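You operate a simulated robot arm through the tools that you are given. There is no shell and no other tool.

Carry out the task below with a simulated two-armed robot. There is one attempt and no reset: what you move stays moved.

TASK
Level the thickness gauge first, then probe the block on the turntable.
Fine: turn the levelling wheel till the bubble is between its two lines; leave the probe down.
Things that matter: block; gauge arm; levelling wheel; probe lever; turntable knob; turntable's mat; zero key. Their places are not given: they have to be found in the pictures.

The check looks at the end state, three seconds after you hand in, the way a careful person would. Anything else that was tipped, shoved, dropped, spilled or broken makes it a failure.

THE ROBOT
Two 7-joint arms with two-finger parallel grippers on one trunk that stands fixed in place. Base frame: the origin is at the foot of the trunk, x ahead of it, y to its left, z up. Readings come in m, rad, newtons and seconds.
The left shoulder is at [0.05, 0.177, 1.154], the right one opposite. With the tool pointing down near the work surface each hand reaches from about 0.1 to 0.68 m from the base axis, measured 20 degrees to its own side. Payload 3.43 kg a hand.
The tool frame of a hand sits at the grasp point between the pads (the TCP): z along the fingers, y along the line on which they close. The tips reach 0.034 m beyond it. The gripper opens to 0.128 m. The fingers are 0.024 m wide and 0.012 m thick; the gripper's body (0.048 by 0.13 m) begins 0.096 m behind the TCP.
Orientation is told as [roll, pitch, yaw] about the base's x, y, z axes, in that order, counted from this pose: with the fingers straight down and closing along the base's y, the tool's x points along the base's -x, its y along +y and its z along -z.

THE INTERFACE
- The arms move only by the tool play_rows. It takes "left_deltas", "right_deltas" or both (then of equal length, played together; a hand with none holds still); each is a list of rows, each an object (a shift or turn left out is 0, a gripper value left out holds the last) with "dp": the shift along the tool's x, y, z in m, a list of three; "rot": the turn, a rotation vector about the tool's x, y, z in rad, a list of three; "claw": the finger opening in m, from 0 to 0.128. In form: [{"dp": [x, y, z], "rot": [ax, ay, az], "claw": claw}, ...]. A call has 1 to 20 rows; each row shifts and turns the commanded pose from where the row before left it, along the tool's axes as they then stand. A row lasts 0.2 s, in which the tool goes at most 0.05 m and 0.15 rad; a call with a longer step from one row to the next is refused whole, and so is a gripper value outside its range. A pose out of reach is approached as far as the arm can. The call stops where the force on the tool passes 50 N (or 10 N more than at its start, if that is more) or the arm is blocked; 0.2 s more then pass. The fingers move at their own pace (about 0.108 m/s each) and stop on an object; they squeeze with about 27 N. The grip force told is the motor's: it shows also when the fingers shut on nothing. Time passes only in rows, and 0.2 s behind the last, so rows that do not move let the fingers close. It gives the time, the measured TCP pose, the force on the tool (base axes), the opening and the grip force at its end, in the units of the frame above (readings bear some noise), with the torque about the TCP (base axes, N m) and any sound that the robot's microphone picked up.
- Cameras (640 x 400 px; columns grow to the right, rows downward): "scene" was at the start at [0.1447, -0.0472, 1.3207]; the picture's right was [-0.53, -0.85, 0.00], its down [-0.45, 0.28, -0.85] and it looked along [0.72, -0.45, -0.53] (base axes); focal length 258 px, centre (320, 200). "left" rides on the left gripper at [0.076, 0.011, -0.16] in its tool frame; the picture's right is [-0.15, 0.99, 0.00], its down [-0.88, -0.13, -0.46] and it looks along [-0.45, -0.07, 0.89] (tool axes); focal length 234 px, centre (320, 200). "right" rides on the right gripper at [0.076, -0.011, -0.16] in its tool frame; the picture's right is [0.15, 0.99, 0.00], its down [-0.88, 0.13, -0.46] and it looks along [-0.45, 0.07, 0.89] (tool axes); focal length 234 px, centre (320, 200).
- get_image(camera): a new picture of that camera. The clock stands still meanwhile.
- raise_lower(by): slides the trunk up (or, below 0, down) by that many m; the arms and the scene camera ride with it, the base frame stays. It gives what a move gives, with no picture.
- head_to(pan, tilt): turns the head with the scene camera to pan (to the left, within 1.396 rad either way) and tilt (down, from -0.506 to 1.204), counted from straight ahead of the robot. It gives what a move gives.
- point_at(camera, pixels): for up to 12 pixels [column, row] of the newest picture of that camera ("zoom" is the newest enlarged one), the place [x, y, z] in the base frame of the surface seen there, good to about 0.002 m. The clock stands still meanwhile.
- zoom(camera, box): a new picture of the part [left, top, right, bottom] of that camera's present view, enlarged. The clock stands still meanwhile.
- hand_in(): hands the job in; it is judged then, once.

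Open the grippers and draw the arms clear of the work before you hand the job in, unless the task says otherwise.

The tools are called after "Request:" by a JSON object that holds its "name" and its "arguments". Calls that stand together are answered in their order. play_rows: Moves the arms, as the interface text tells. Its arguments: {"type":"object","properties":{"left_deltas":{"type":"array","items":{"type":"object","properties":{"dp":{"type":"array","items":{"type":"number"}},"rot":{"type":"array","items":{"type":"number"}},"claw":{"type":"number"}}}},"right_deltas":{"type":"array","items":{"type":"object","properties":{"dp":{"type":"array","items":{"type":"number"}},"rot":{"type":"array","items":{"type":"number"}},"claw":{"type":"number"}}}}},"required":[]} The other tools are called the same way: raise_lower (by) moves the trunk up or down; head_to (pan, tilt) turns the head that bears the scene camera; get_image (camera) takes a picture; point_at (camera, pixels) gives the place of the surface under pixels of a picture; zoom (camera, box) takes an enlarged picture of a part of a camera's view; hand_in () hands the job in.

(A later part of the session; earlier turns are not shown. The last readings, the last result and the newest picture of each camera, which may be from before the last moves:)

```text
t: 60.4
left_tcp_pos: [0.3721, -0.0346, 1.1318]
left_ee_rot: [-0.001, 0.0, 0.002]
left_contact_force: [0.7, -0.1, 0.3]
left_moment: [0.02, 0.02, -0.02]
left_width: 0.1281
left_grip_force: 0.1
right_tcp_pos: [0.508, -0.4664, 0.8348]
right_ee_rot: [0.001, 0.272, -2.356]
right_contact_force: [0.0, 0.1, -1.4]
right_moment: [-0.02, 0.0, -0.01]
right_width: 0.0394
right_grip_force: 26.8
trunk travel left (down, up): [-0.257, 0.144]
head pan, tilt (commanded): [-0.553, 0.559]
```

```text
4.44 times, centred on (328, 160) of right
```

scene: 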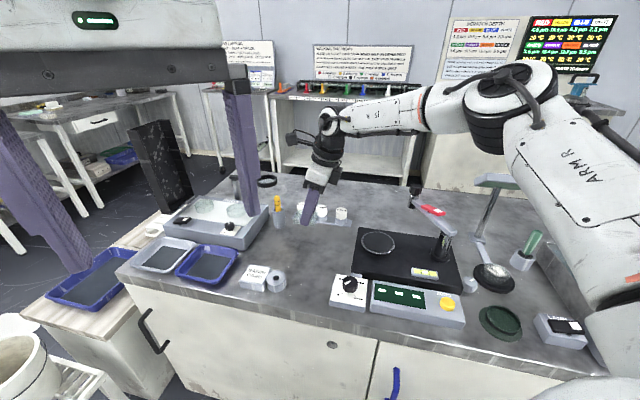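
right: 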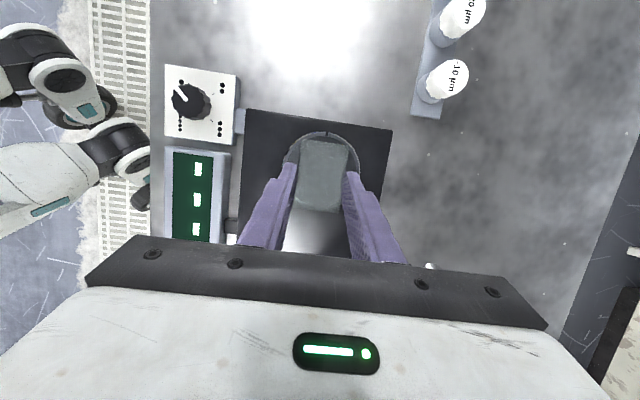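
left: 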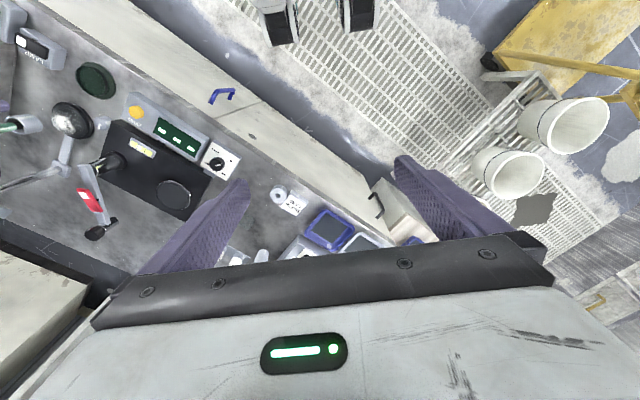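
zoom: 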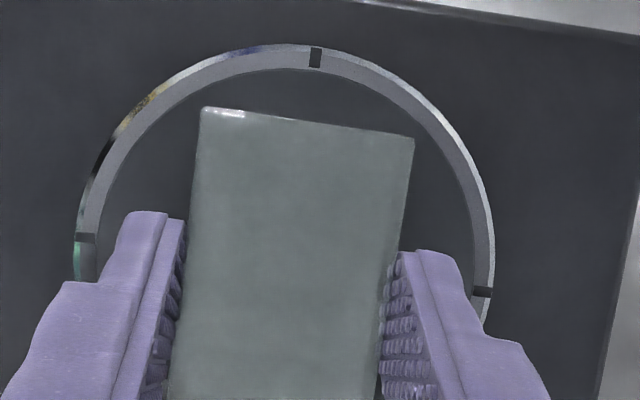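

The block hovers ~6 mm above the mat, well inside the rim. I lower the last 5–6 mm slowly.

Request:
{"name": "play_rows", "arguments": {"right_deltas": [{"dp": [-0.0017, 0, 0.0024]}, {"dp": [-0.0017, 0, 0.0024]}, {}, {}]}}

Request:
{"name": "zoom", "arguments": {"camera": "scene", "box": [340, 200, 436, 260]}}

```text
t: 61.4
left_tcp_pos: [0.3714, -0.0334, 1.1315]
left_ee_rot: [-0.003, 0.0, 0.001]
left_contact_force: [-0.1, 0.7, 0.0]
left_moment: [-0.01, -0.01, -0.01]
left_width: 0.1278
left_grip_force: 0.1
right_tcp_pos: [0.5056, -0.4669, 0.8317]
right_ee_rot: [0.003, 0.274, -2.357]
right_contact_force: [-1.6, -0.9, 9.0]
right_moment: [0.12, 0.18, 0.03]
right_width: 0.0391
right_grip_force: 26.7
trunk travel left (down, up): [-0.257, 0.144]
head pan, tilt (commanded): [-0.553, 0.559]
```

```text
6.67 times, centred on (388, 230) of scene
```

zoom: 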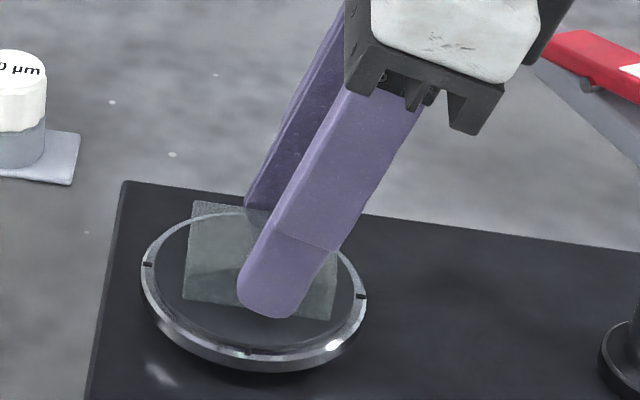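

Contact with the mat is felt (9 N up). I release the block and withdraw straight back along the tool.

Request:
{"name": "play_rows", "arguments": {"right_deltas": [{"claw": 0.045}, {"claw": 0.064}, {}, {"dp": [0, 0, -0.02]}, {"dp": [0, 0, -0.03]}, {"dp": [0, 0, -0.04]}, {}]}}

Request:
{"name": "zoom", "arguments": {"camera": "scene", "box": [340, 200, 436, 260]}}

Request:
{"name": "get_image", "arguments": {"camera": "right"}}

Request:
{"name": "get_image", "arguments": {"camera": "scene"}}

```text
t: 63.0
left_tcp_pos: [0.3701, -0.0324, 1.1303]
left_ee_rot: [-0.002, -0.001, 0.001]
left_contact_force: [1.2, -0.2, -0.4]
left_moment: [-0.02, -0.02, -0.01]
left_width: 0.128
left_grip_force: 0.0
right_tcp_pos: [0.4886, -0.4851, 0.9165]
right_ee_rot: [0.001, 0.272, -2.358]
right_contact_force: [-0.4, 0.5, 0.3]
right_moment: [-0.02, 0.03, -0.02]
right_width: 0.0643
right_grip_force: 0.1
trunk travel left (down, up): [-0.257, 0.144]
head pan, tilt (commanded): [-0.553, 0.559]
```

```text
6.67 times, centred on (388, 230) of scene
```

zoom: 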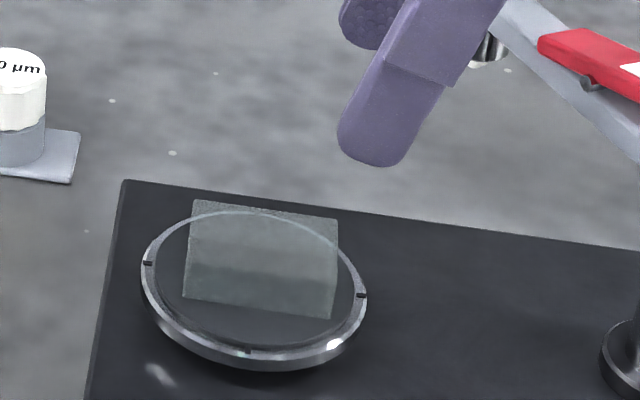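

```text
taken
```

right: 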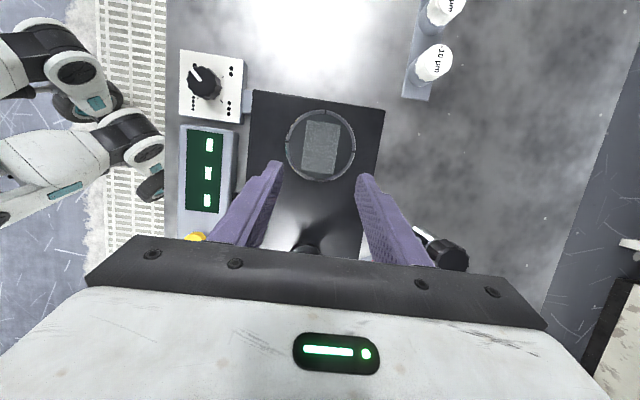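

```text
taken
```

scene: 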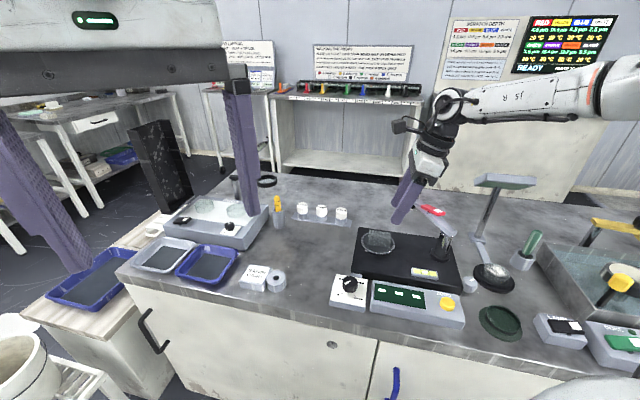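

The block rests on the mat. I check its centring in the wrist view and look at where the gauge arm is.

Request:
{"name": "zoom", "arguments": {"camera": "right", "box": [272, 100, 368, 160]}}

Request:
{"name": "zoom", "arguments": {"camera": "scene", "box": [385, 180, 481, 240]}}

Request:
{"name": "zoom", "arguments": {"camera": "scene", "box": [400, 255, 480, 305]}}

```text
6.67 times, centred on (320, 130) of right
```

zoom: 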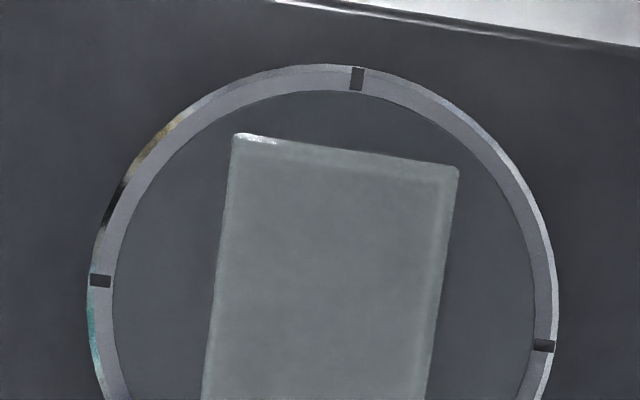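

```text
6.67 times, centred on (433, 210) of scene
```

zoom: 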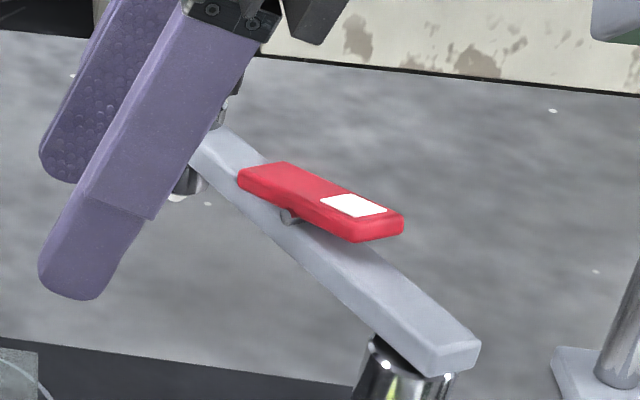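

```text
8.00 times, centred on (440, 280) of scene
```

zoom: 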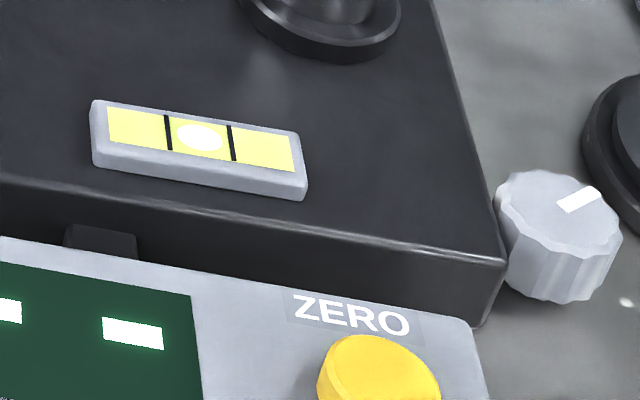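

Block and bubble both look right. Next the gauge arm must be swung (counter-clockwise from above) so the probe is over the block; I'll push it from its far side with closed fingers. I first rise, remove the tilt, close the fingers and yaw to −90°.

Request:
{"name": "play_rows", "arguments": {"right_deltas": [{"dp": [0, 0, -0.04], "rot": [0, -0.136, 0], "claw": 0.064}, {"dp": [0, 0, -0.04], "rot": [0, -0.136, 0]}, {"rot": [0, 0, -0.131], "claw": 0.0}, {"rot": [0, 0, -0.131]}, {"rot": [0, 0, -0.131]}, {"rot": [0, 0, -0.131]}, {"rot": [0, 0, -0.131]}, {"rot": [0, 0, -0.131]}, {}]}}

Request:
{"name": "zoom", "arguments": {"camera": "scene", "box": [380, 170, 508, 250]}}

```text
t: 65.0
left_tcp_pos: [0.3721, -0.0335, 1.1319]
left_ee_rot: [-0.002, -0.001, 0.003]
left_contact_force: [-0.6, -0.2, 0.1]
left_moment: [-0.02, 0.03, 0.02]
left_width: 0.128
left_grip_force: 0.1
right_tcp_pos: [0.4766, -0.496, 0.995]
right_ee_rot: [-0.001, 0.0, -1.569]
right_contact_force: [0.1, -0.1, -0.4]
right_moment: [-0.02, -0.02, 0.0]
right_width: 0.0
right_grip_force: 27.6
trunk travel left (down, up): [-0.257, 0.144]
head pan, tilt (commanded): [-0.553, 0.559]
```

```text
5.00 times, centred on (444, 210) of scene
```

zoom: 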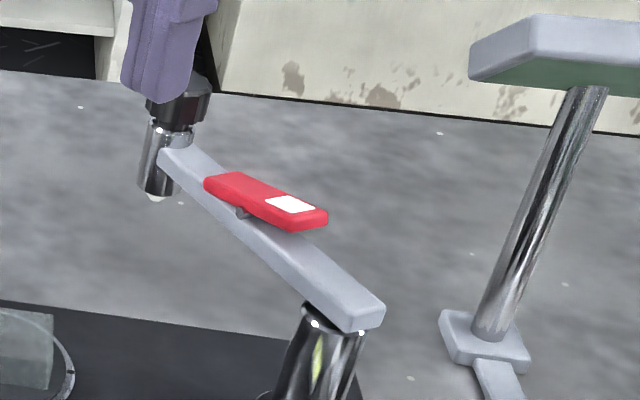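

I measure the arm, knob and lever points in this clearer view.

Request:
{"name": "point_at", "arguments": {"camera": "scene", "pixels": [[449, 229], [455, 233], [447, 238], [440, 222], [432, 218], [422, 207], [415, 203], [418, 189], [411, 204], [438, 211], [428, 206], [443, 214]]}}

Request:
{"name": "get_image", "arguments": {"camera": "right"}}

Request:
{"name": "get_image", "arguments": {"camera": "left"}}

```text
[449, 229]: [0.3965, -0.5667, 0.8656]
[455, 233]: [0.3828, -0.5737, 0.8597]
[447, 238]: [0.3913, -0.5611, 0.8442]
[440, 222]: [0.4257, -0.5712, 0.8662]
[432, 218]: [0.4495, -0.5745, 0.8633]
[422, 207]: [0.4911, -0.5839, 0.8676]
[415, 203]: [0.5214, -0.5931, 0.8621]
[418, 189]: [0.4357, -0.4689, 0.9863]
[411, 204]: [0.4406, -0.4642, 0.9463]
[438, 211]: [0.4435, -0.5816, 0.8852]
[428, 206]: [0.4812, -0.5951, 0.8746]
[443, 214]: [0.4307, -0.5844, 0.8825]
```

```text
taken
```

right: 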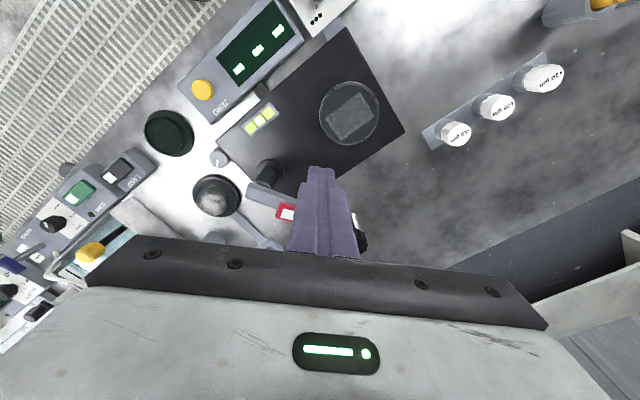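

```text
taken
```

left: 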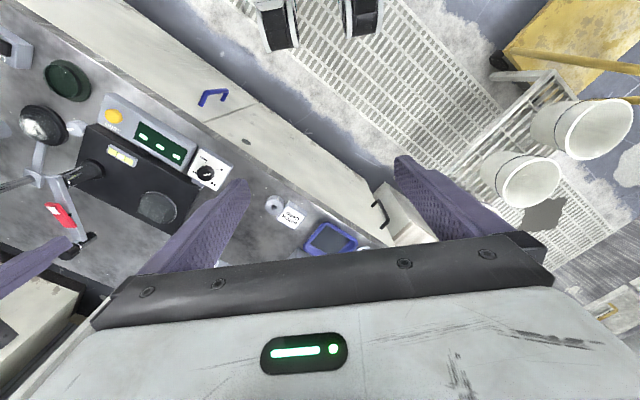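

I zoom with the left camera, which sees the arm, post, probe knob and turntable from above.

Request:
{"name": "zoom", "arguments": {"camera": "left", "box": [20, 140, 212, 260]}}

Request:
{"name": "point_at", "arguments": {"camera": "left", "pixels": [[89, 169], [57, 184], [75, 225], [89, 237], [69, 251], [80, 243], [158, 208], [60, 215], [64, 222], [52, 208]]}}

```text
3.33 times, centred on (116, 200) of left
```

zoom: 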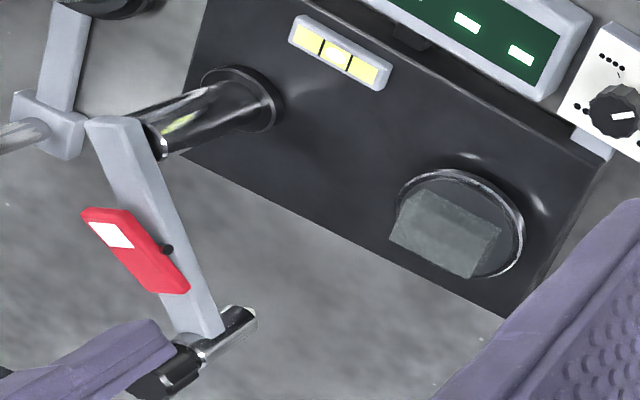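

```text
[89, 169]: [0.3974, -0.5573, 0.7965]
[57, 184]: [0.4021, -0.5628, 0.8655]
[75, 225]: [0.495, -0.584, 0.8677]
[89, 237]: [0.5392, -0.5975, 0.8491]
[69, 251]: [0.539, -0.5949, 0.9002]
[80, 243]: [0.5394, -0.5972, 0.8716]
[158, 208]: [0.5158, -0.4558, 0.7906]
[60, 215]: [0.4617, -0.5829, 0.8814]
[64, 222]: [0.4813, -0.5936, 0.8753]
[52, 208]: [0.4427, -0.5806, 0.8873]
```

Post axis ≈(0.3985,-0.5715), probe axis ≈(0.5425,-0.606), so the arm must swing ≈57° counter-clockwise to point at the mat centre. I move the closed fingers high over the arm to its far side to test reach.

Request:
{"name": "play_rows", "arguments": {"right_deltas": [{"dp": [-0.0348, 0.0059, 0]}, {"dp": [-0.0348, 0.0059, 0]}, {"dp": [-0.0348, 0.0059, 0]}, {"dp": [-0.0348, 0.0059, 0]}, {}]}}

```text
t: 66.2
left_tcp_pos: [0.3721, -0.0344, 1.1308]
left_ee_rot: [-0.002, 0.0, 0.001]
left_contact_force: [0.0, 0.2, 0.1]
left_moment: [-0.01, 0.01, -0.02]
left_width: 0.1281
left_grip_force: 0.0
right_tcp_pos: [0.5019, -0.6223, 0.9929]
right_ee_rot: [0.0, 0.001, -1.568]
right_contact_force: [0.7, 0.7, 0.6]
right_moment: [0.02, 0.04, 0.01]
right_width: 0.0003
right_grip_force: 27.0
right hand out of reach, approached as far as the arm can: row 4
trunk travel left (down, up): [-0.257, 0.144]
head pan, tilt (commanded): [-0.553, 0.559]
```

Reach is good here: (0.502,-0.622). I look from the wrist and scene to judge clearance behind the arm before lowering.

Request:
{"name": "get_image", "arguments": {"camera": "right"}}

Request:
{"name": "zoom", "arguments": {"camera": "scene", "box": [380, 150, 508, 230]}}

Request:
{"name": "zoom", "arguments": {"camera": "left", "box": [0, 160, 160, 260]}}

```text
taken
```

right: 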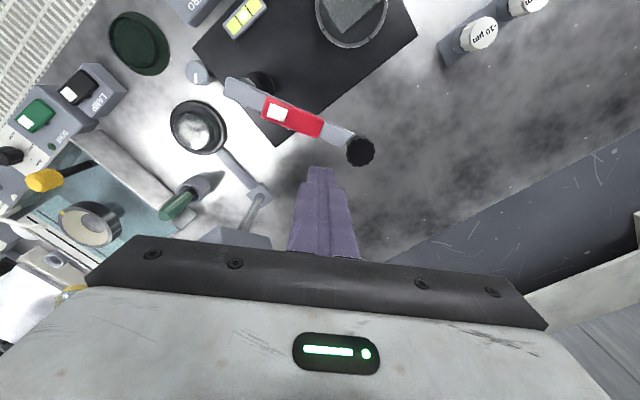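

```text
5.00 times, centred on (444, 190) of scene
```

zoom: 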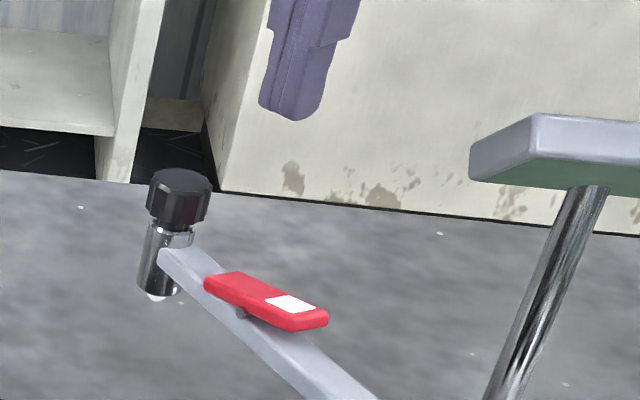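

```text
4.00 times, centred on (80, 210) of left
```

zoom: 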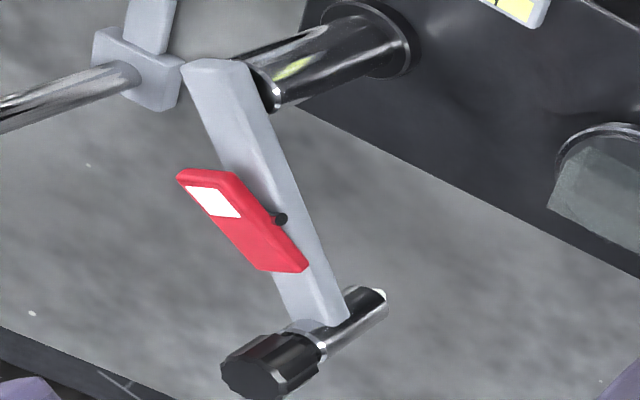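

The wrist view confirms the knob axis at ≈(0.545,-0.606) and the arm's far edge about 4 mm from the finger face. I tilt slightly and move ~1 cm further out for clearance.

Request:
{"name": "play_rows", "arguments": {"right_deltas": [{"rot": [0, -0.05, 0]}, {"rot": [0, -0.05, 0]}, {"dp": [-0.006, 0, 0]}, {"dp": [-0.006, 0, 0]}, {}]}}

```text
t: 67.4
left_tcp_pos: [0.3723, -0.0333, 1.1309]
left_ee_rot: [-0.002, 0.001, 0.001]
left_contact_force: [-0.2, -1.1, 0.0]
left_moment: [0.02, 0.01, -0.01]
left_width: 0.128
left_grip_force: 0.1
right_tcp_pos: [0.4998, -0.634, 0.9951]
right_ee_rot: [0.003, -0.103, -1.572]
right_contact_force: [-0.5, -0.5, 0.1]
right_moment: [0.01, -0.01, 0.0]
right_width: 0.0
right_grip_force: 26.9
trunk travel left (down, up): [-0.257, 0.144]
head pan, tilt (commanded): [-0.553, 0.559]
```

Now there's ~16 mm clearance. Before lowering with the trunk, I check in the scene view that the forearm is clear of the lamp.

Request:
{"name": "get_image", "arguments": {"camera": "scene"}}

Request:
{"name": "get_image", "arguments": {"camera": "right"}}

```text
taken
```

scene: 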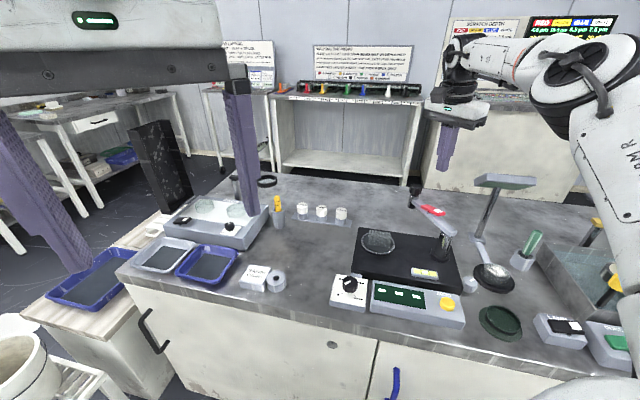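

```text
taken
```

right: 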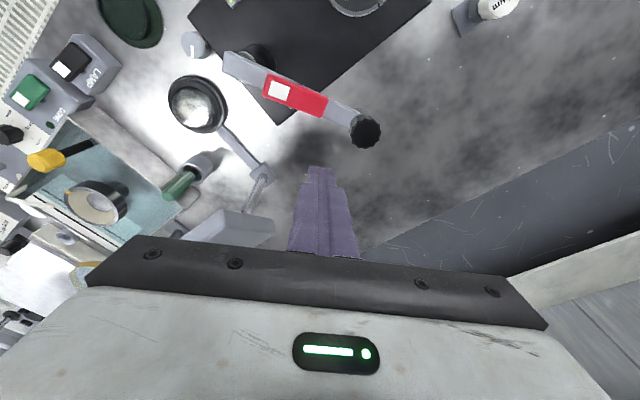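

The lamp panel is near the gripper's left side in the wrist view at about (230,228); I measure its corners before lowering.

Request:
{"name": "point_at", "arguments": {"camera": "right", "pixels": [[225, 215], [265, 222], [272, 230], [200, 232], [240, 238], [250, 215], [262, 180], [245, 205]]}}

Request:
{"name": "zoom", "arguments": {"camera": "right", "box": [160, 150, 352, 270]}}

```text
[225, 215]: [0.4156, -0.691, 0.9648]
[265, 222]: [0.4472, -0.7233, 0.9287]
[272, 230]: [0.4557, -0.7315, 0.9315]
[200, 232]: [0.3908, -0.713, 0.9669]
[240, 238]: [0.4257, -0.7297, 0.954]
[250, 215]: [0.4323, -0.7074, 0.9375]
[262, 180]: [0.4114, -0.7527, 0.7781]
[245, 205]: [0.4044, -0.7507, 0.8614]
```

```text
3.33 times, centred on (256, 210) of right
```

zoom: 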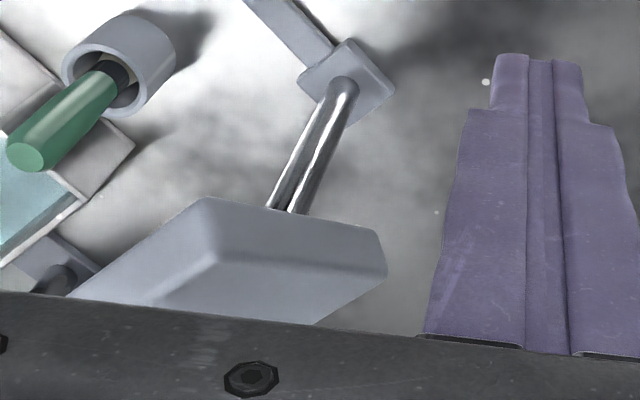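

The lamp's nearest corner is at y≈-0.69, ~35 mm beyond the gripper body and below it. I lower the trunk 0.113 m to bring the fingertips beside the arm.

Request:
{"name": "raise_lower", "arguments": {"by": -0.113}}

Request:
{"name": "get_image", "arguments": {"camera": "right"}}

Request:
{"name": "zoom", "arguments": {"camera": "scene", "box": [380, 130, 508, 210]}}

```text
t: 68.8
left_tcp_pos: [0.3716, -0.0353, 1.0183]
left_ee_rot: [-0.002, -0.001, 0.001]
left_contact_force: [-0.9, -0.4, -0.2]
left_moment: [0.0, -0.01, 0.01]
left_width: 0.128
left_grip_force: 0.0
right_tcp_pos: [0.4986, -0.6331, 0.8811]
right_ee_rot: [0.004, -0.102, -1.573]
right_contact_force: [-0.5, -0.3, 0.8]
right_moment: [-0.01, 0.06, 0.01]
right_width: 0.0
right_grip_force: 27.7
trunk travel left (down, up): [-0.144, 0.257]
head pan, tilt (commanded): [-0.553, 0.559]
```

```text
taken
```

right: 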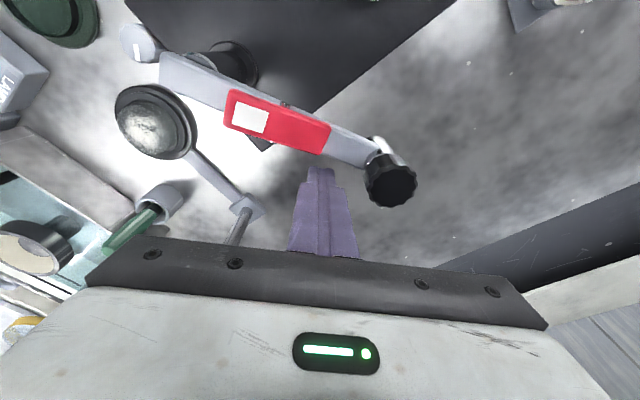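

```text
5.00 times, centred on (444, 170) of scene
```

zoom: 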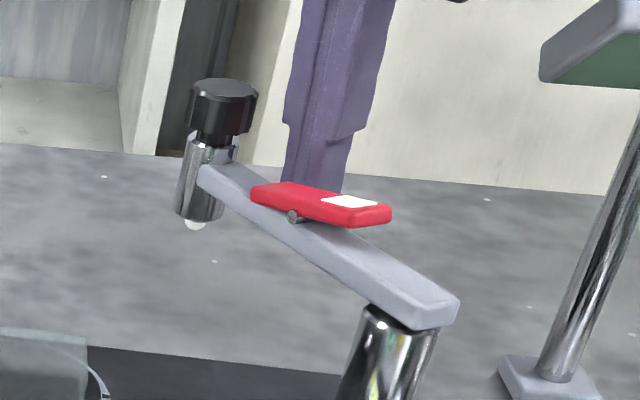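

The finger is behind the arm near the lever's end. I measure the lever end and the arm between lever and probe to choose the contact spot.

Request:
{"name": "point_at", "arguments": {"camera": "right", "pixels": [[326, 138], [322, 150], [338, 145], [352, 150], [368, 155], [340, 158], [360, 163], [318, 172], [280, 120], [376, 150], [330, 170]]}}

Request:
{"name": "zoom", "arguments": {"camera": "right", "box": [270, 110, 430, 210]}}

```text
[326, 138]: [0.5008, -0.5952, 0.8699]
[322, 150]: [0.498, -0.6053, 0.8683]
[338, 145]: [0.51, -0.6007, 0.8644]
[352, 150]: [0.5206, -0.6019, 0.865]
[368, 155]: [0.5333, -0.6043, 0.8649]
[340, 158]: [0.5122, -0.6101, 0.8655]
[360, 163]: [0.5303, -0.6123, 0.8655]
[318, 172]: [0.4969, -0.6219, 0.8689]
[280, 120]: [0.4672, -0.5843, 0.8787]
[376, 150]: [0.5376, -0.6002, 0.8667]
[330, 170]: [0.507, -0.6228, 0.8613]
```

```text
4.00 times, centred on (350, 160) of right
```

zoom: 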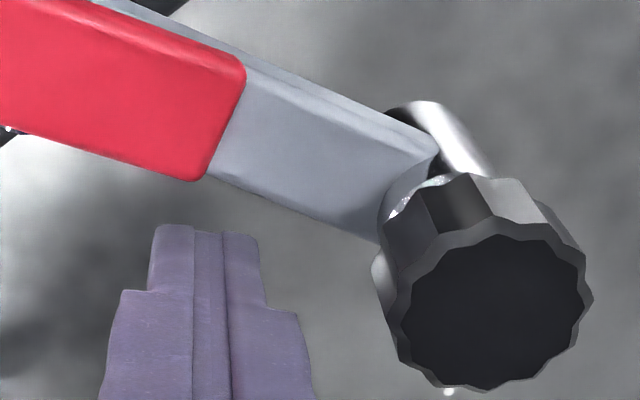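

Lever end is at radius ≈0.105 from the post and the knob begins ≈0.136, so I aim the contact at radius ≈0.1215. I align the yaw with the arm (−103.5°) and shift to the start point.

Request:
{"name": "play_rows", "arguments": {"right_deltas": [{"dp": [0.0013, 0.0054, 0], "rot": [0, 0, 0.118]}, {"dp": [0.0013, 0.0054, 0], "rot": [0, 0, 0.118]}, {}]}}

Request:
{"name": "zoom", "arguments": {"camera": "right", "box": [250, 100, 442, 220]}}

```text
t: 69.6
left_tcp_pos: [0.3711, -0.0351, 1.0176]
left_ee_rot: [-0.004, 0.0, 0.002]
left_contact_force: [0.2, 0.1, -0.1]
left_moment: [0.0, -0.01, -0.04]
left_width: 0.128
left_grip_force: 0.1
right_tcp_pos: [0.5118, -0.6326, 0.8837]
right_ee_rot: [0.025, -0.097, -1.809]
right_contact_force: [0.1, -0.3, -0.2]
right_moment: [-0.02, 0.03, -0.01]
right_width: 0.0
right_grip_force: 26.7
trunk travel left (down, up): [-0.144, 0.257]
head pan, tilt (commanded): [-0.553, 0.559]
```

```text
3.33 times, centred on (346, 160) of right
```

zoom: 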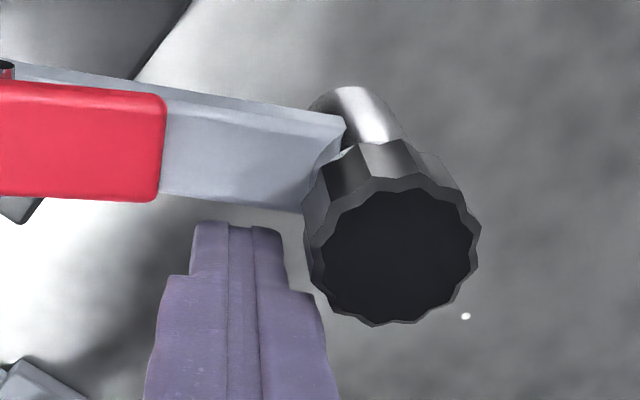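

The fingertip lies between lever end and knob. I shift 3 mm toward the post, close the gap, and begin sweeping along an arc about the post by 0.3 rad.

Request:
{"name": "play_rows", "arguments": {"right_deltas": [{"dp": [0.006, -0.003, -0.0006]}, {"dp": [0.006, 0, -0.0006]}, {"dp": [0.0122, 0.0015, -0.0012], "rot": [0, 0, -0.1]}, {"dp": [0.0122, 0.0015, -0.0012], "rot": [0, 0, -0.1]}, {"dp": [0.0122, 0.0015, -0.0012], "rot": [0, 0, -0.1]}, {}]}}

Request:
{"name": "get_image", "arguments": {"camera": "right"}}

Request:
{"name": "zoom", "arguments": {"camera": "scene", "box": [340, 130, 500, 230]}}

```text
t: 71.0
left_tcp_pos: [0.3713, -0.0355, 1.0186]
left_ee_rot: [-0.001, -0.002, 0.0]
left_contact_force: [-0.3, -0.9, -1.0]
left_moment: [0.02, -0.01, 0.03]
left_width: 0.1282
left_grip_force: 0.1
right_tcp_pos: [0.52, -0.5825, 0.8818]
right_ee_rot: [-0.005, -0.099, -1.505]
right_contact_force: [-3.7, 0.4, -0.5]
right_moment: [-0.03, -0.06, 0.09]
right_width: 0.0
right_grip_force: 26.8
trunk travel left (down, up): [-0.144, 0.257]
head pan, tilt (commanded): [-0.553, 0.559]
```

```text
taken
```

right: 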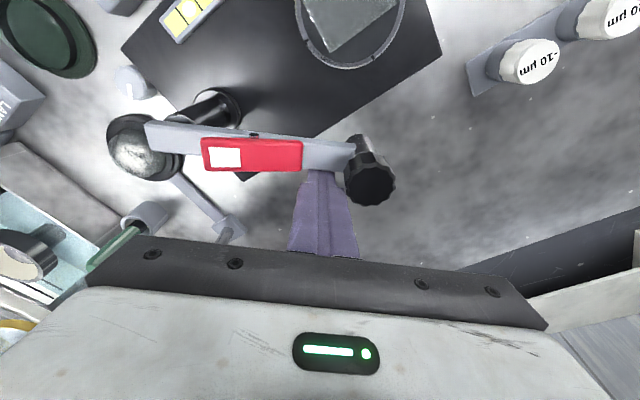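

```text
4.00 times, centred on (420, 180) of scene
```

zoom: 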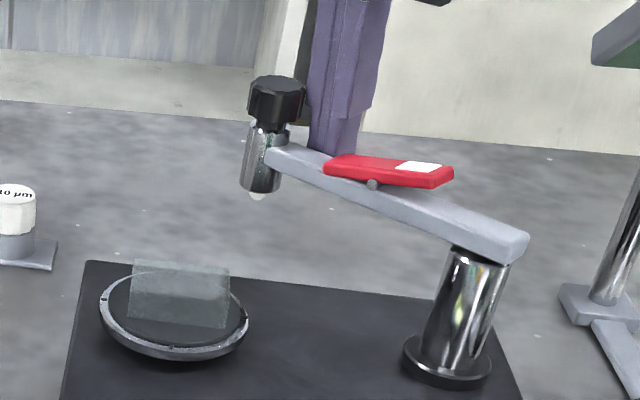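

The arm swings smoothly with low force. Before going over the block I check the probe tip height against the block top.

Request:
{"name": "point_at", "arguments": {"camera": "scene", "pixels": [[404, 178], [404, 179], [405, 174], [400, 172], [386, 197], [378, 196], [365, 205], [432, 172], [448, 174]]}}

Request:
{"name": "zoom", "arguments": {"camera": "scene", "box": [388, 145, 436, 185]}}

```text
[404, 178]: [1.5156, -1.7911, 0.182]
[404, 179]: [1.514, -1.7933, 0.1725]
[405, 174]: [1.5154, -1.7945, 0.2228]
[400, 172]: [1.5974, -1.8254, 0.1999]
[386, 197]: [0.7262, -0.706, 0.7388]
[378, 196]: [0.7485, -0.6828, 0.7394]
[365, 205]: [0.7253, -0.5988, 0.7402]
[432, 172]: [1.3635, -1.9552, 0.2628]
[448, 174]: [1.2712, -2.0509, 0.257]
```

```text
10.00 times, centred on (412, 165) of scene
```

zoom: 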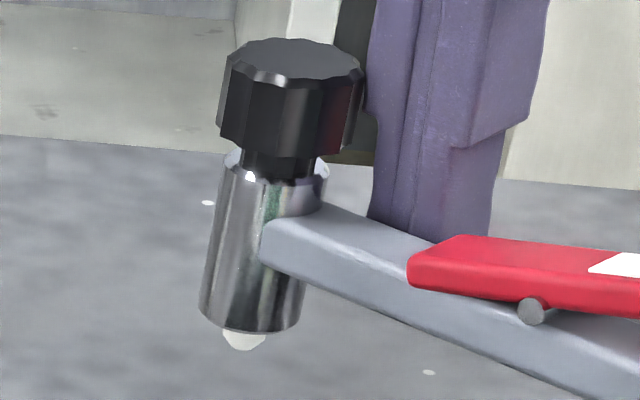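

I query the zoom picture instead, since the last full scene image is older.

Request:
{"name": "point_at", "arguments": {"camera": "zoom", "pixels": [[243, 340], [250, 320], [260, 200], [300, 50], [290, 120], [330, 225], [440, 265], [600, 265], [230, 330]]}}

```text
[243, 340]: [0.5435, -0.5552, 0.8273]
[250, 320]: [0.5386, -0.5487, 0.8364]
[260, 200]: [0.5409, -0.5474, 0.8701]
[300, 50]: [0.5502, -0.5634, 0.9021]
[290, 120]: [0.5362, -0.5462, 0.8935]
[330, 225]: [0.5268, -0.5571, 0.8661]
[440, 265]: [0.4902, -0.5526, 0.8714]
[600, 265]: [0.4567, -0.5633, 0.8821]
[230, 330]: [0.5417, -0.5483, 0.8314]
```

Probe tip is at z≈0.826, clearing the block top (≈0.809) by ~16 mm. I continue the arc by 0.4 rad.

Request:
{"name": "play_rows", "arguments": {"right_deltas": [{"dp": [0.0122, 0.0007, -0.0012], "rot": [0, 0, -0.1]}, {"dp": [0.0122, 0.0012, -0.0012], "rot": [0, 0, -0.1]}, {"dp": [0.0122, 0.0012, -0.0012], "rot": [0, 0, -0.1]}, {"dp": [0.0122, 0.0012, -0.0012], "rot": [0, 0, -0.1]}, {}]}}

Request:
{"name": "get_image", "arguments": {"camera": "right"}}

Request:
{"name": "get_image", "arguments": {"camera": "scene"}}

Request:
{"name": "zoom", "arguments": {"camera": "scene", "box": [340, 130, 500, 230]}}

```text
t: 72.2
left_tcp_pos: [0.3716, -0.0353, 1.0188]
left_ee_rot: [-0.003, -0.002, 0.001]
left_contact_force: [-0.6, 0.5, 0.3]
left_moment: [-0.03, 0.02, -0.02]
left_width: 0.1277
left_grip_force: 0.0
right_tcp_pos: [0.5122, -0.5348, 0.8824]
right_ee_rot: [-0.043, -0.089, -1.106]
right_contact_force: [-2.6, -1.2, 0.6]
right_moment: [0.04, -0.06, 0.08]
right_width: 0.0002
right_grip_force: 27.4
trunk travel left (down, up): [-0.144, 0.257]
head pan, tilt (commanded): [-0.553, 0.559]
```

```text
taken
```

right: 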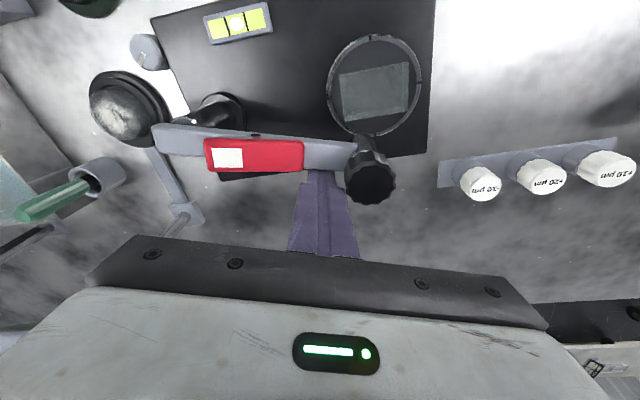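

```text
taken
```

scene: 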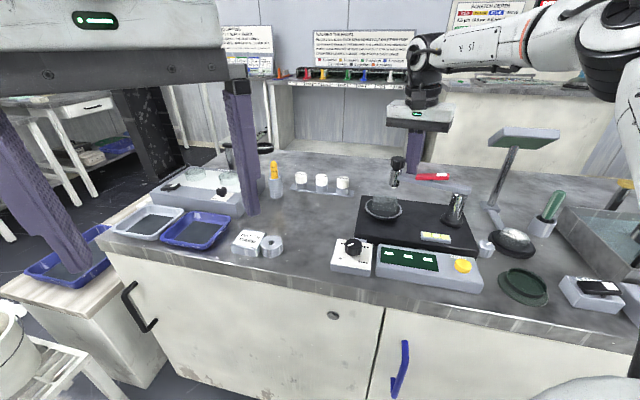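

```text
4.00 times, centred on (420, 180) of scene
```

zoom: 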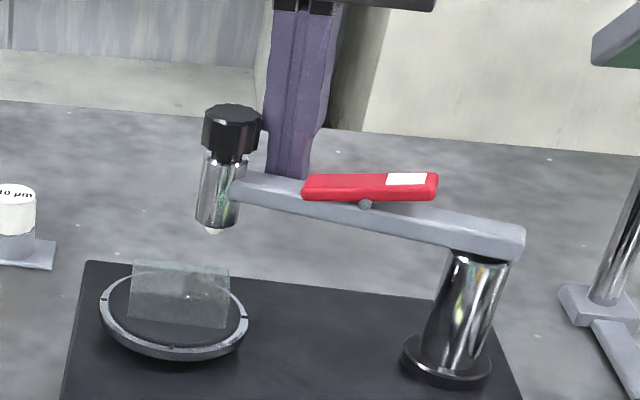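

The arm is at ≈27–28°. I move another 0.2 rad and check the probe position over the block.

Request:
{"name": "play_rows", "arguments": {"right_deltas": [{"dp": [0.0122, 0.0012, -0.0012], "rot": [0, 0, -0.1]}, {"dp": [0.0122, 0.0012, -0.0012], "rot": [0, 0, -0.1]}, {}]}}

Request:
{"name": "get_image", "arguments": {"camera": "right"}}

Request:
{"name": "zoom", "arguments": {"camera": "scene", "box": [350, 145, 446, 205]}}

Request:
{"name": "point_at", "arguments": {"camera": "zoom", "pixels": [[320, 200], [250, 100], [240, 160], [240, 200], [200, 330]]}}

```text
t: 73.0
left_tcp_pos: [0.3713, -0.0339, 1.0179]
left_ee_rot: [-0.002, 0.0, 0.001]
left_contact_force: [0.4, -0.2, 0.3]
left_moment: [0.0, 0.02, -0.01]
left_width: 0.1281
left_grip_force: 0.1
right_tcp_pos: [0.5032, -0.5125, 0.8828]
right_ee_rot: [-0.06, -0.079, -0.904]
right_contact_force: [-1.1, 0.2, 0.4]
right_moment: [-0.04, -0.03, 0.0]
right_width: 0.0
right_grip_force: 27.3
trunk travel left (down, up): [-0.144, 0.257]
head pan, tilt (commanded): [-0.553, 0.559]
```

```text
taken
```

right: 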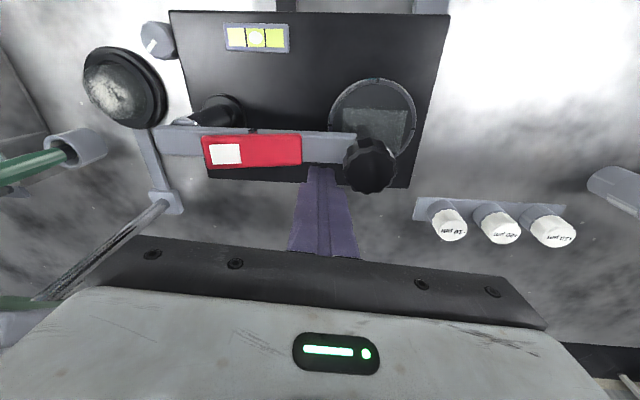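

```text
6.67 times, centred on (398, 175) of scene
```

zoom: 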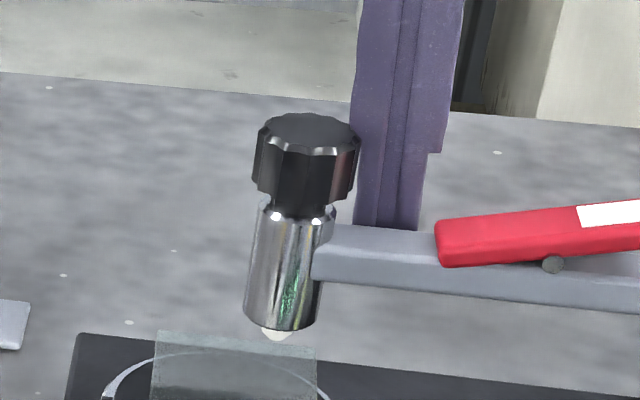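

```text
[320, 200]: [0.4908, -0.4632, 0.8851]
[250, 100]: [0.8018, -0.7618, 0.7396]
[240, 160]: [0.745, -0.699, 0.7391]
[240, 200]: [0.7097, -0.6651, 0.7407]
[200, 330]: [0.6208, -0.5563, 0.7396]
```

I query the probe cylinder and tip in this zoom to get its current place.

Request:
{"name": "point_at", "arguments": {"camera": "zoom", "pixels": [[287, 260], [287, 300], [275, 336], [305, 130], [305, 180], [360, 235], [600, 225], [500, 235], [235, 380]]}}

Request:
{"name": "get_image", "arguments": {"camera": "left"}}

```text
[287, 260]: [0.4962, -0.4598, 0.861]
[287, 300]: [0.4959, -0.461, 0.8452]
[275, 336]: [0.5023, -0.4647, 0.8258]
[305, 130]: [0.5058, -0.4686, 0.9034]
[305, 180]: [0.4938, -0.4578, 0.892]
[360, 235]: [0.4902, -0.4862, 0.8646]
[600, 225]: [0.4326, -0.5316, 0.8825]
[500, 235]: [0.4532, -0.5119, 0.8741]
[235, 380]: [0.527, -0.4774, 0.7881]
```

```text
taken
```

left: 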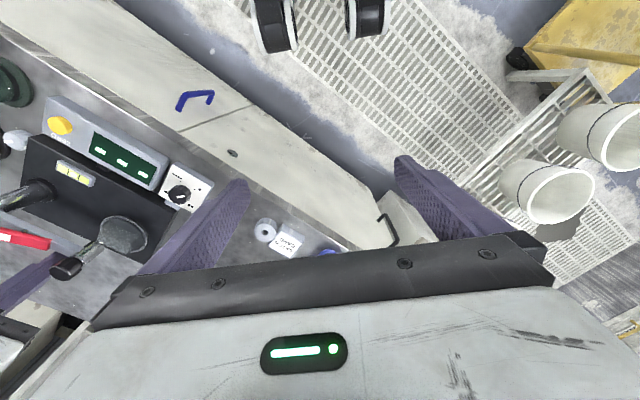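

The probe axis is now ≈(0.5045,-0.468), direction 44° from the post — pointing at the mat centre. I zoom the left and right views to confirm it's over the block.

Request:
{"name": "zoom", "arguments": {"camera": "left", "box": [20, 190, 180, 290]}}

Request:
{"name": "zoom", "arguments": {"camera": "right", "box": [256, 60, 448, 200]}}

Request:
{"name": "zoom", "arguments": {"camera": "scene", "box": [350, 160, 446, 220]}}

```text
4.00 times, centred on (100, 240) of left
```

zoom: 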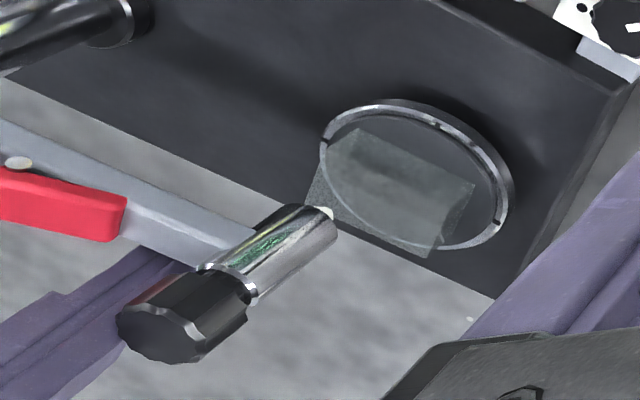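

```text
2.86 times, centred on (352, 130) of right
```

zoom: 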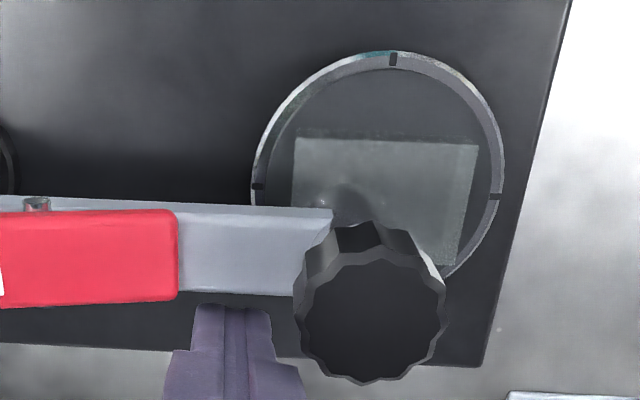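

```text
6.67 times, centred on (398, 190) of scene
```

zoom: 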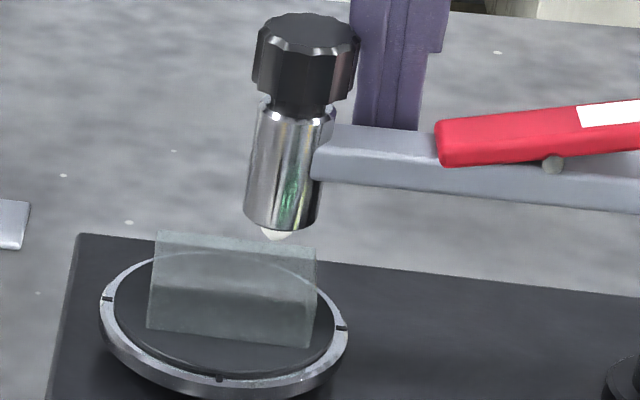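

The probe will land on the block (≈15 mm from its centre, on its centreline). Now I back the finger off the arm, rise, and move above the raised white end of the red lever near (0.433,-0.536).

Request:
{"name": "play_rows", "arguments": {"right_deltas": [{"dp": [-0.02, 0, 0]}, {"dp": [0, 0, -0.035]}, {"dp": [0, 0, -0.035], "rot": [0, 0.1, 0]}, {"dp": [0.0225, -0.0348, 0]}, {"dp": [0.0225, -0.0349, 0]}, {}]}}

Request:
{"name": "get_image", "arguments": {"camera": "scene"}}

Request:
{"name": "zoom", "arguments": {"camera": "scene", "box": [380, 150, 476, 210]}}

Request:
{"name": "get_image", "arguments": {"camera": "right"}}

```text
t: 74.4
left_tcp_pos: [0.3709, -0.0338, 1.0194]
left_ee_rot: [0.001, 0.001, 0.001]
left_contact_force: [0.9, 0.0, 0.1]
left_moment: [0.03, -0.03, -0.01]
left_width: 0.1278
left_grip_force: 0.1
right_tcp_pos: [0.4321, -0.5283, 0.9563]
right_ee_rot: [-0.061, 0.021, -0.912]
right_contact_force: [0.1, 0.8, -0.2]
right_moment: [0.01, -0.01, 0.0]
right_width: 0.0
right_grip_force: 27.2
trunk travel left (down, up): [-0.144, 0.257]
head pan, tilt (commanded): [-0.553, 0.559]
```

```text
taken
```

scene: 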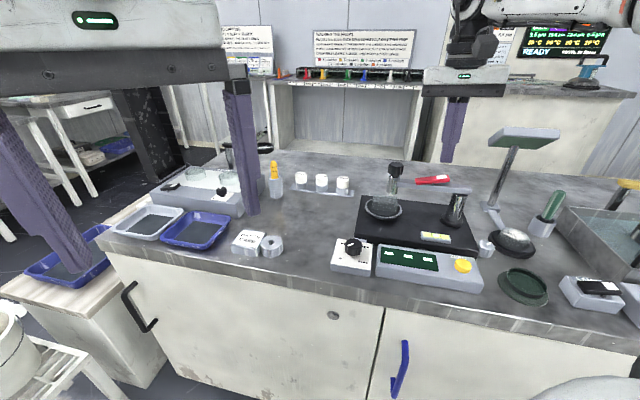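

```text
6.67 times, centred on (428, 180) of scene
```

zoom: 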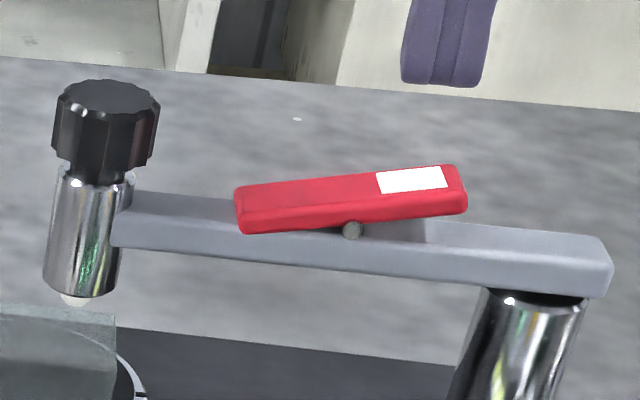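

```text
taken
```

right: 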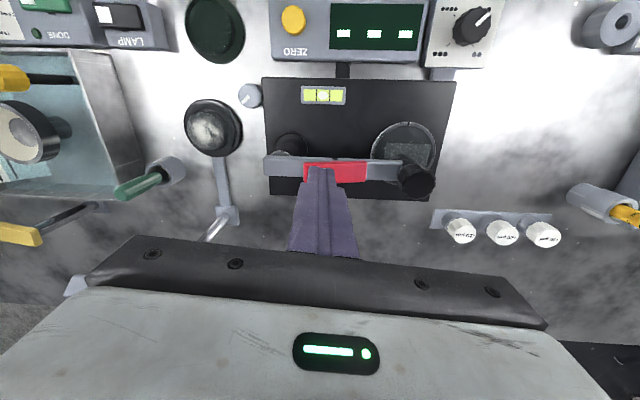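

The lever's white end is clearly raised, pivoting on the pin at zoom (352,230). I get its exact points.

Request:
{"name": "point_at", "arguments": {"camera": "zoom", "pixels": [[412, 180], [445, 172], [460, 190], [440, 188], [380, 185], [300, 190], [245, 195], [352, 230], [105, 95], [75, 300], [560, 240], [500, 235]]}}

```text
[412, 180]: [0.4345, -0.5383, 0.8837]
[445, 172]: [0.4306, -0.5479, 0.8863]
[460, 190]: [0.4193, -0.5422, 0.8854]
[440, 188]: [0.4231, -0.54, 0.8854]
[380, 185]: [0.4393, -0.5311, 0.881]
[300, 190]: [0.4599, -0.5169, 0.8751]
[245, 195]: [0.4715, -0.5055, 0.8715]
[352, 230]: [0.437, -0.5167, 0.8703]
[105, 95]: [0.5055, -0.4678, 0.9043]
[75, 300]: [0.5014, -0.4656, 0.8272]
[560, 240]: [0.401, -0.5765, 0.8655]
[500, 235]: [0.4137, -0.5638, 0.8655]
```

Lever's raised end spans to ≈(0.4235,-0.545), top z≈0.886. I straighten the tool, centre at (0.430,-0.541) and come down to just above it.

Request:
{"name": "play_rows", "arguments": {"right_deltas": [{"dp": [-0.0086, -0.0093, 0], "rot": [-0.061, -0.021, 0]}, {"dp": [0, 0, 0.014]}, {"dp": [0, 0, 0.014]}, {}]}}

Request:
{"name": "zoom", "arguments": {"camera": "scene", "box": [380, 150, 476, 210]}}

Request:
{"name": "zoom", "arguments": {"camera": "right", "box": [224, 120, 416, 240]}}

```text
t: 75.4
left_tcp_pos: [0.3727, -0.0333, 1.0177]
left_ee_rot: [-0.002, 0.001, 0.001]
left_contact_force: [0.1, -0.3, 0.6]
left_moment: [0.02, -0.01, 0.0]
left_width: 0.128
left_grip_force: 0.1
right_tcp_pos: [0.4313, -0.5402, 0.9291]
right_ee_rot: [-0.001, -0.001, -0.91]
right_contact_force: [0.2, -0.9, 0.3]
right_moment: [-0.03, 0.01, 0.02]
right_width: 0.0
right_grip_force: 26.9
trunk travel left (down, up): [-0.144, 0.257]
head pan, tilt (commanded): [-0.553, 0.559]
```

```text
6.67 times, centred on (428, 180) of scene
```

zoom: 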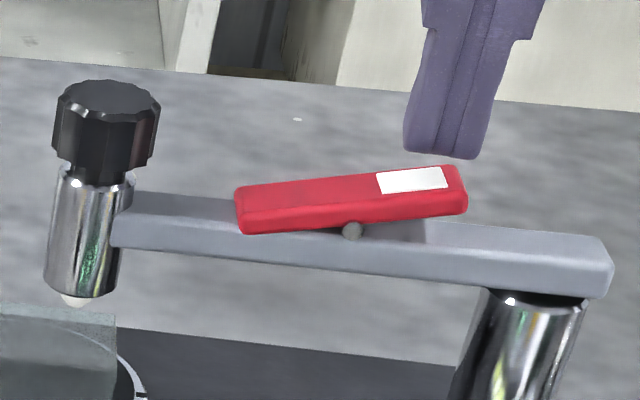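

```text
3.33 times, centred on (320, 180) of right
```

zoom: 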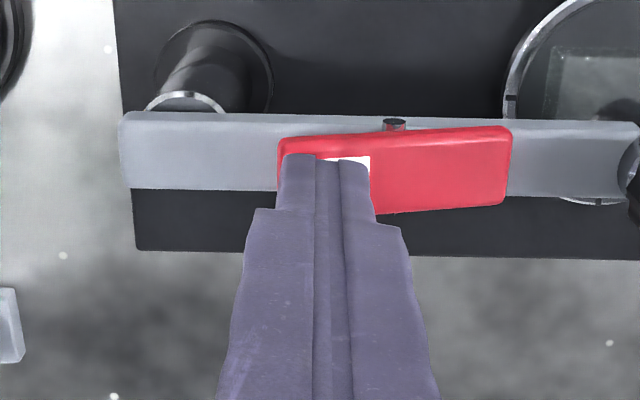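

The fingertip is centred ~9 mm above the lever's white end. I press down slowly in 3 mm steps.

Request:
{"name": "play_rows", "arguments": {"right_deltas": [{"dp": [0, 0, 0.004]}, {"dp": [0, 0, 0.003]}, {"dp": [0, 0, 0.003]}, {"dp": [0, 0, 0.003]}, {"dp": [0, 0, 0.003]}, {}]}}

Request:
{"name": "zoom", "arguments": {"camera": "scene", "box": [380, 150, 476, 210]}}

```text
t: 76.8
left_tcp_pos: [0.3721, -0.0344, 1.0193]
left_ee_rot: [0.0, 0.001, 0.002]
left_contact_force: [-0.5, -0.1, -0.1]
left_moment: [0.02, -0.04, -0.01]
left_width: 0.1279
left_grip_force: 0.0
right_tcp_pos: [0.4332, -0.5407, 0.9149]
right_ee_rot: [0.003, -0.003, -0.91]
right_contact_force: [0.7, 0.0, -0.4]
right_moment: [0.01, 0.03, 0.06]
right_width: 0.0
right_grip_force: 27.0
trunk travel left (down, up): [-0.144, 0.257]
head pan, tilt (commanded): [-0.553, 0.559]
```

```text
6.67 times, centred on (428, 180) of scene
```

zoom: 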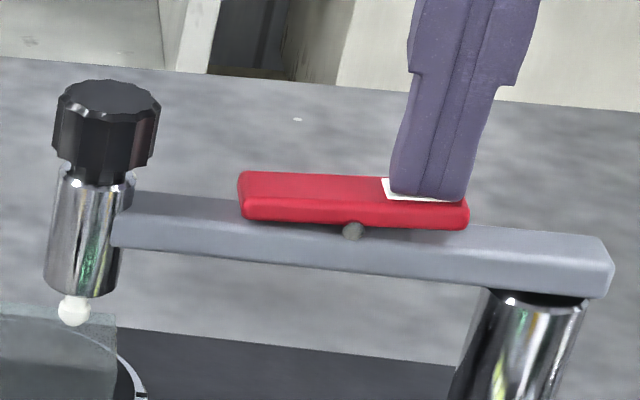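

The lever is rotating and the white probe tip is coming down (now at zoom (73,310)). I keep pressing.

Request:
{"name": "play_rows", "arguments": {"right_deltas": [{"dp": [0, 0, 0.003]}, {"dp": [0, 0, 0.003]}, {"dp": [0, 0, 0.002]}, {}]}}

Request:
{"name": "zoom", "arguments": {"camera": "scene", "box": [380, 150, 476, 210]}}

```text
t: 77.8
left_tcp_pos: [0.3696, -0.0333, 1.0193]
left_ee_rot: [-0.001, -0.001, 0.0]
left_contact_force: [-0.3, -0.1, 0.0]
left_moment: [-0.03, 0.02, 0.01]
left_width: 0.1281
left_grip_force: 0.0
right_tcp_pos: [0.4312, -0.5406, 0.9109]
right_ee_rot: [0.003, -0.009, -0.912]
right_contact_force: [1.4, -5.3, 20.4]
right_moment: [0.12, -0.07, -0.04]
right_width: 0.0001
right_grip_force: 27.2
trunk travel left (down, up): [-0.144, 0.257]
head pan, tilt (commanded): [-0.553, 0.559]
```

```text
6.67 times, centred on (428, 180) of scene
```

zoom: 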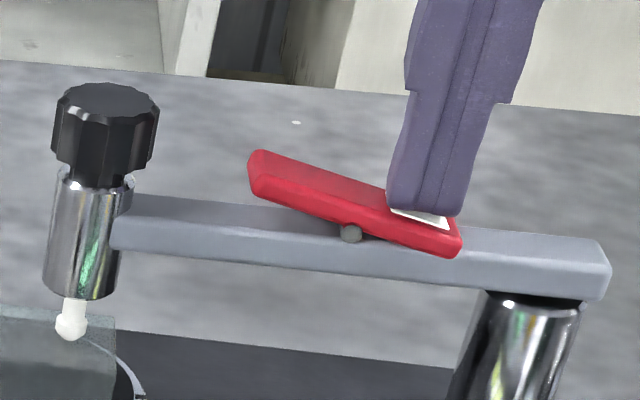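

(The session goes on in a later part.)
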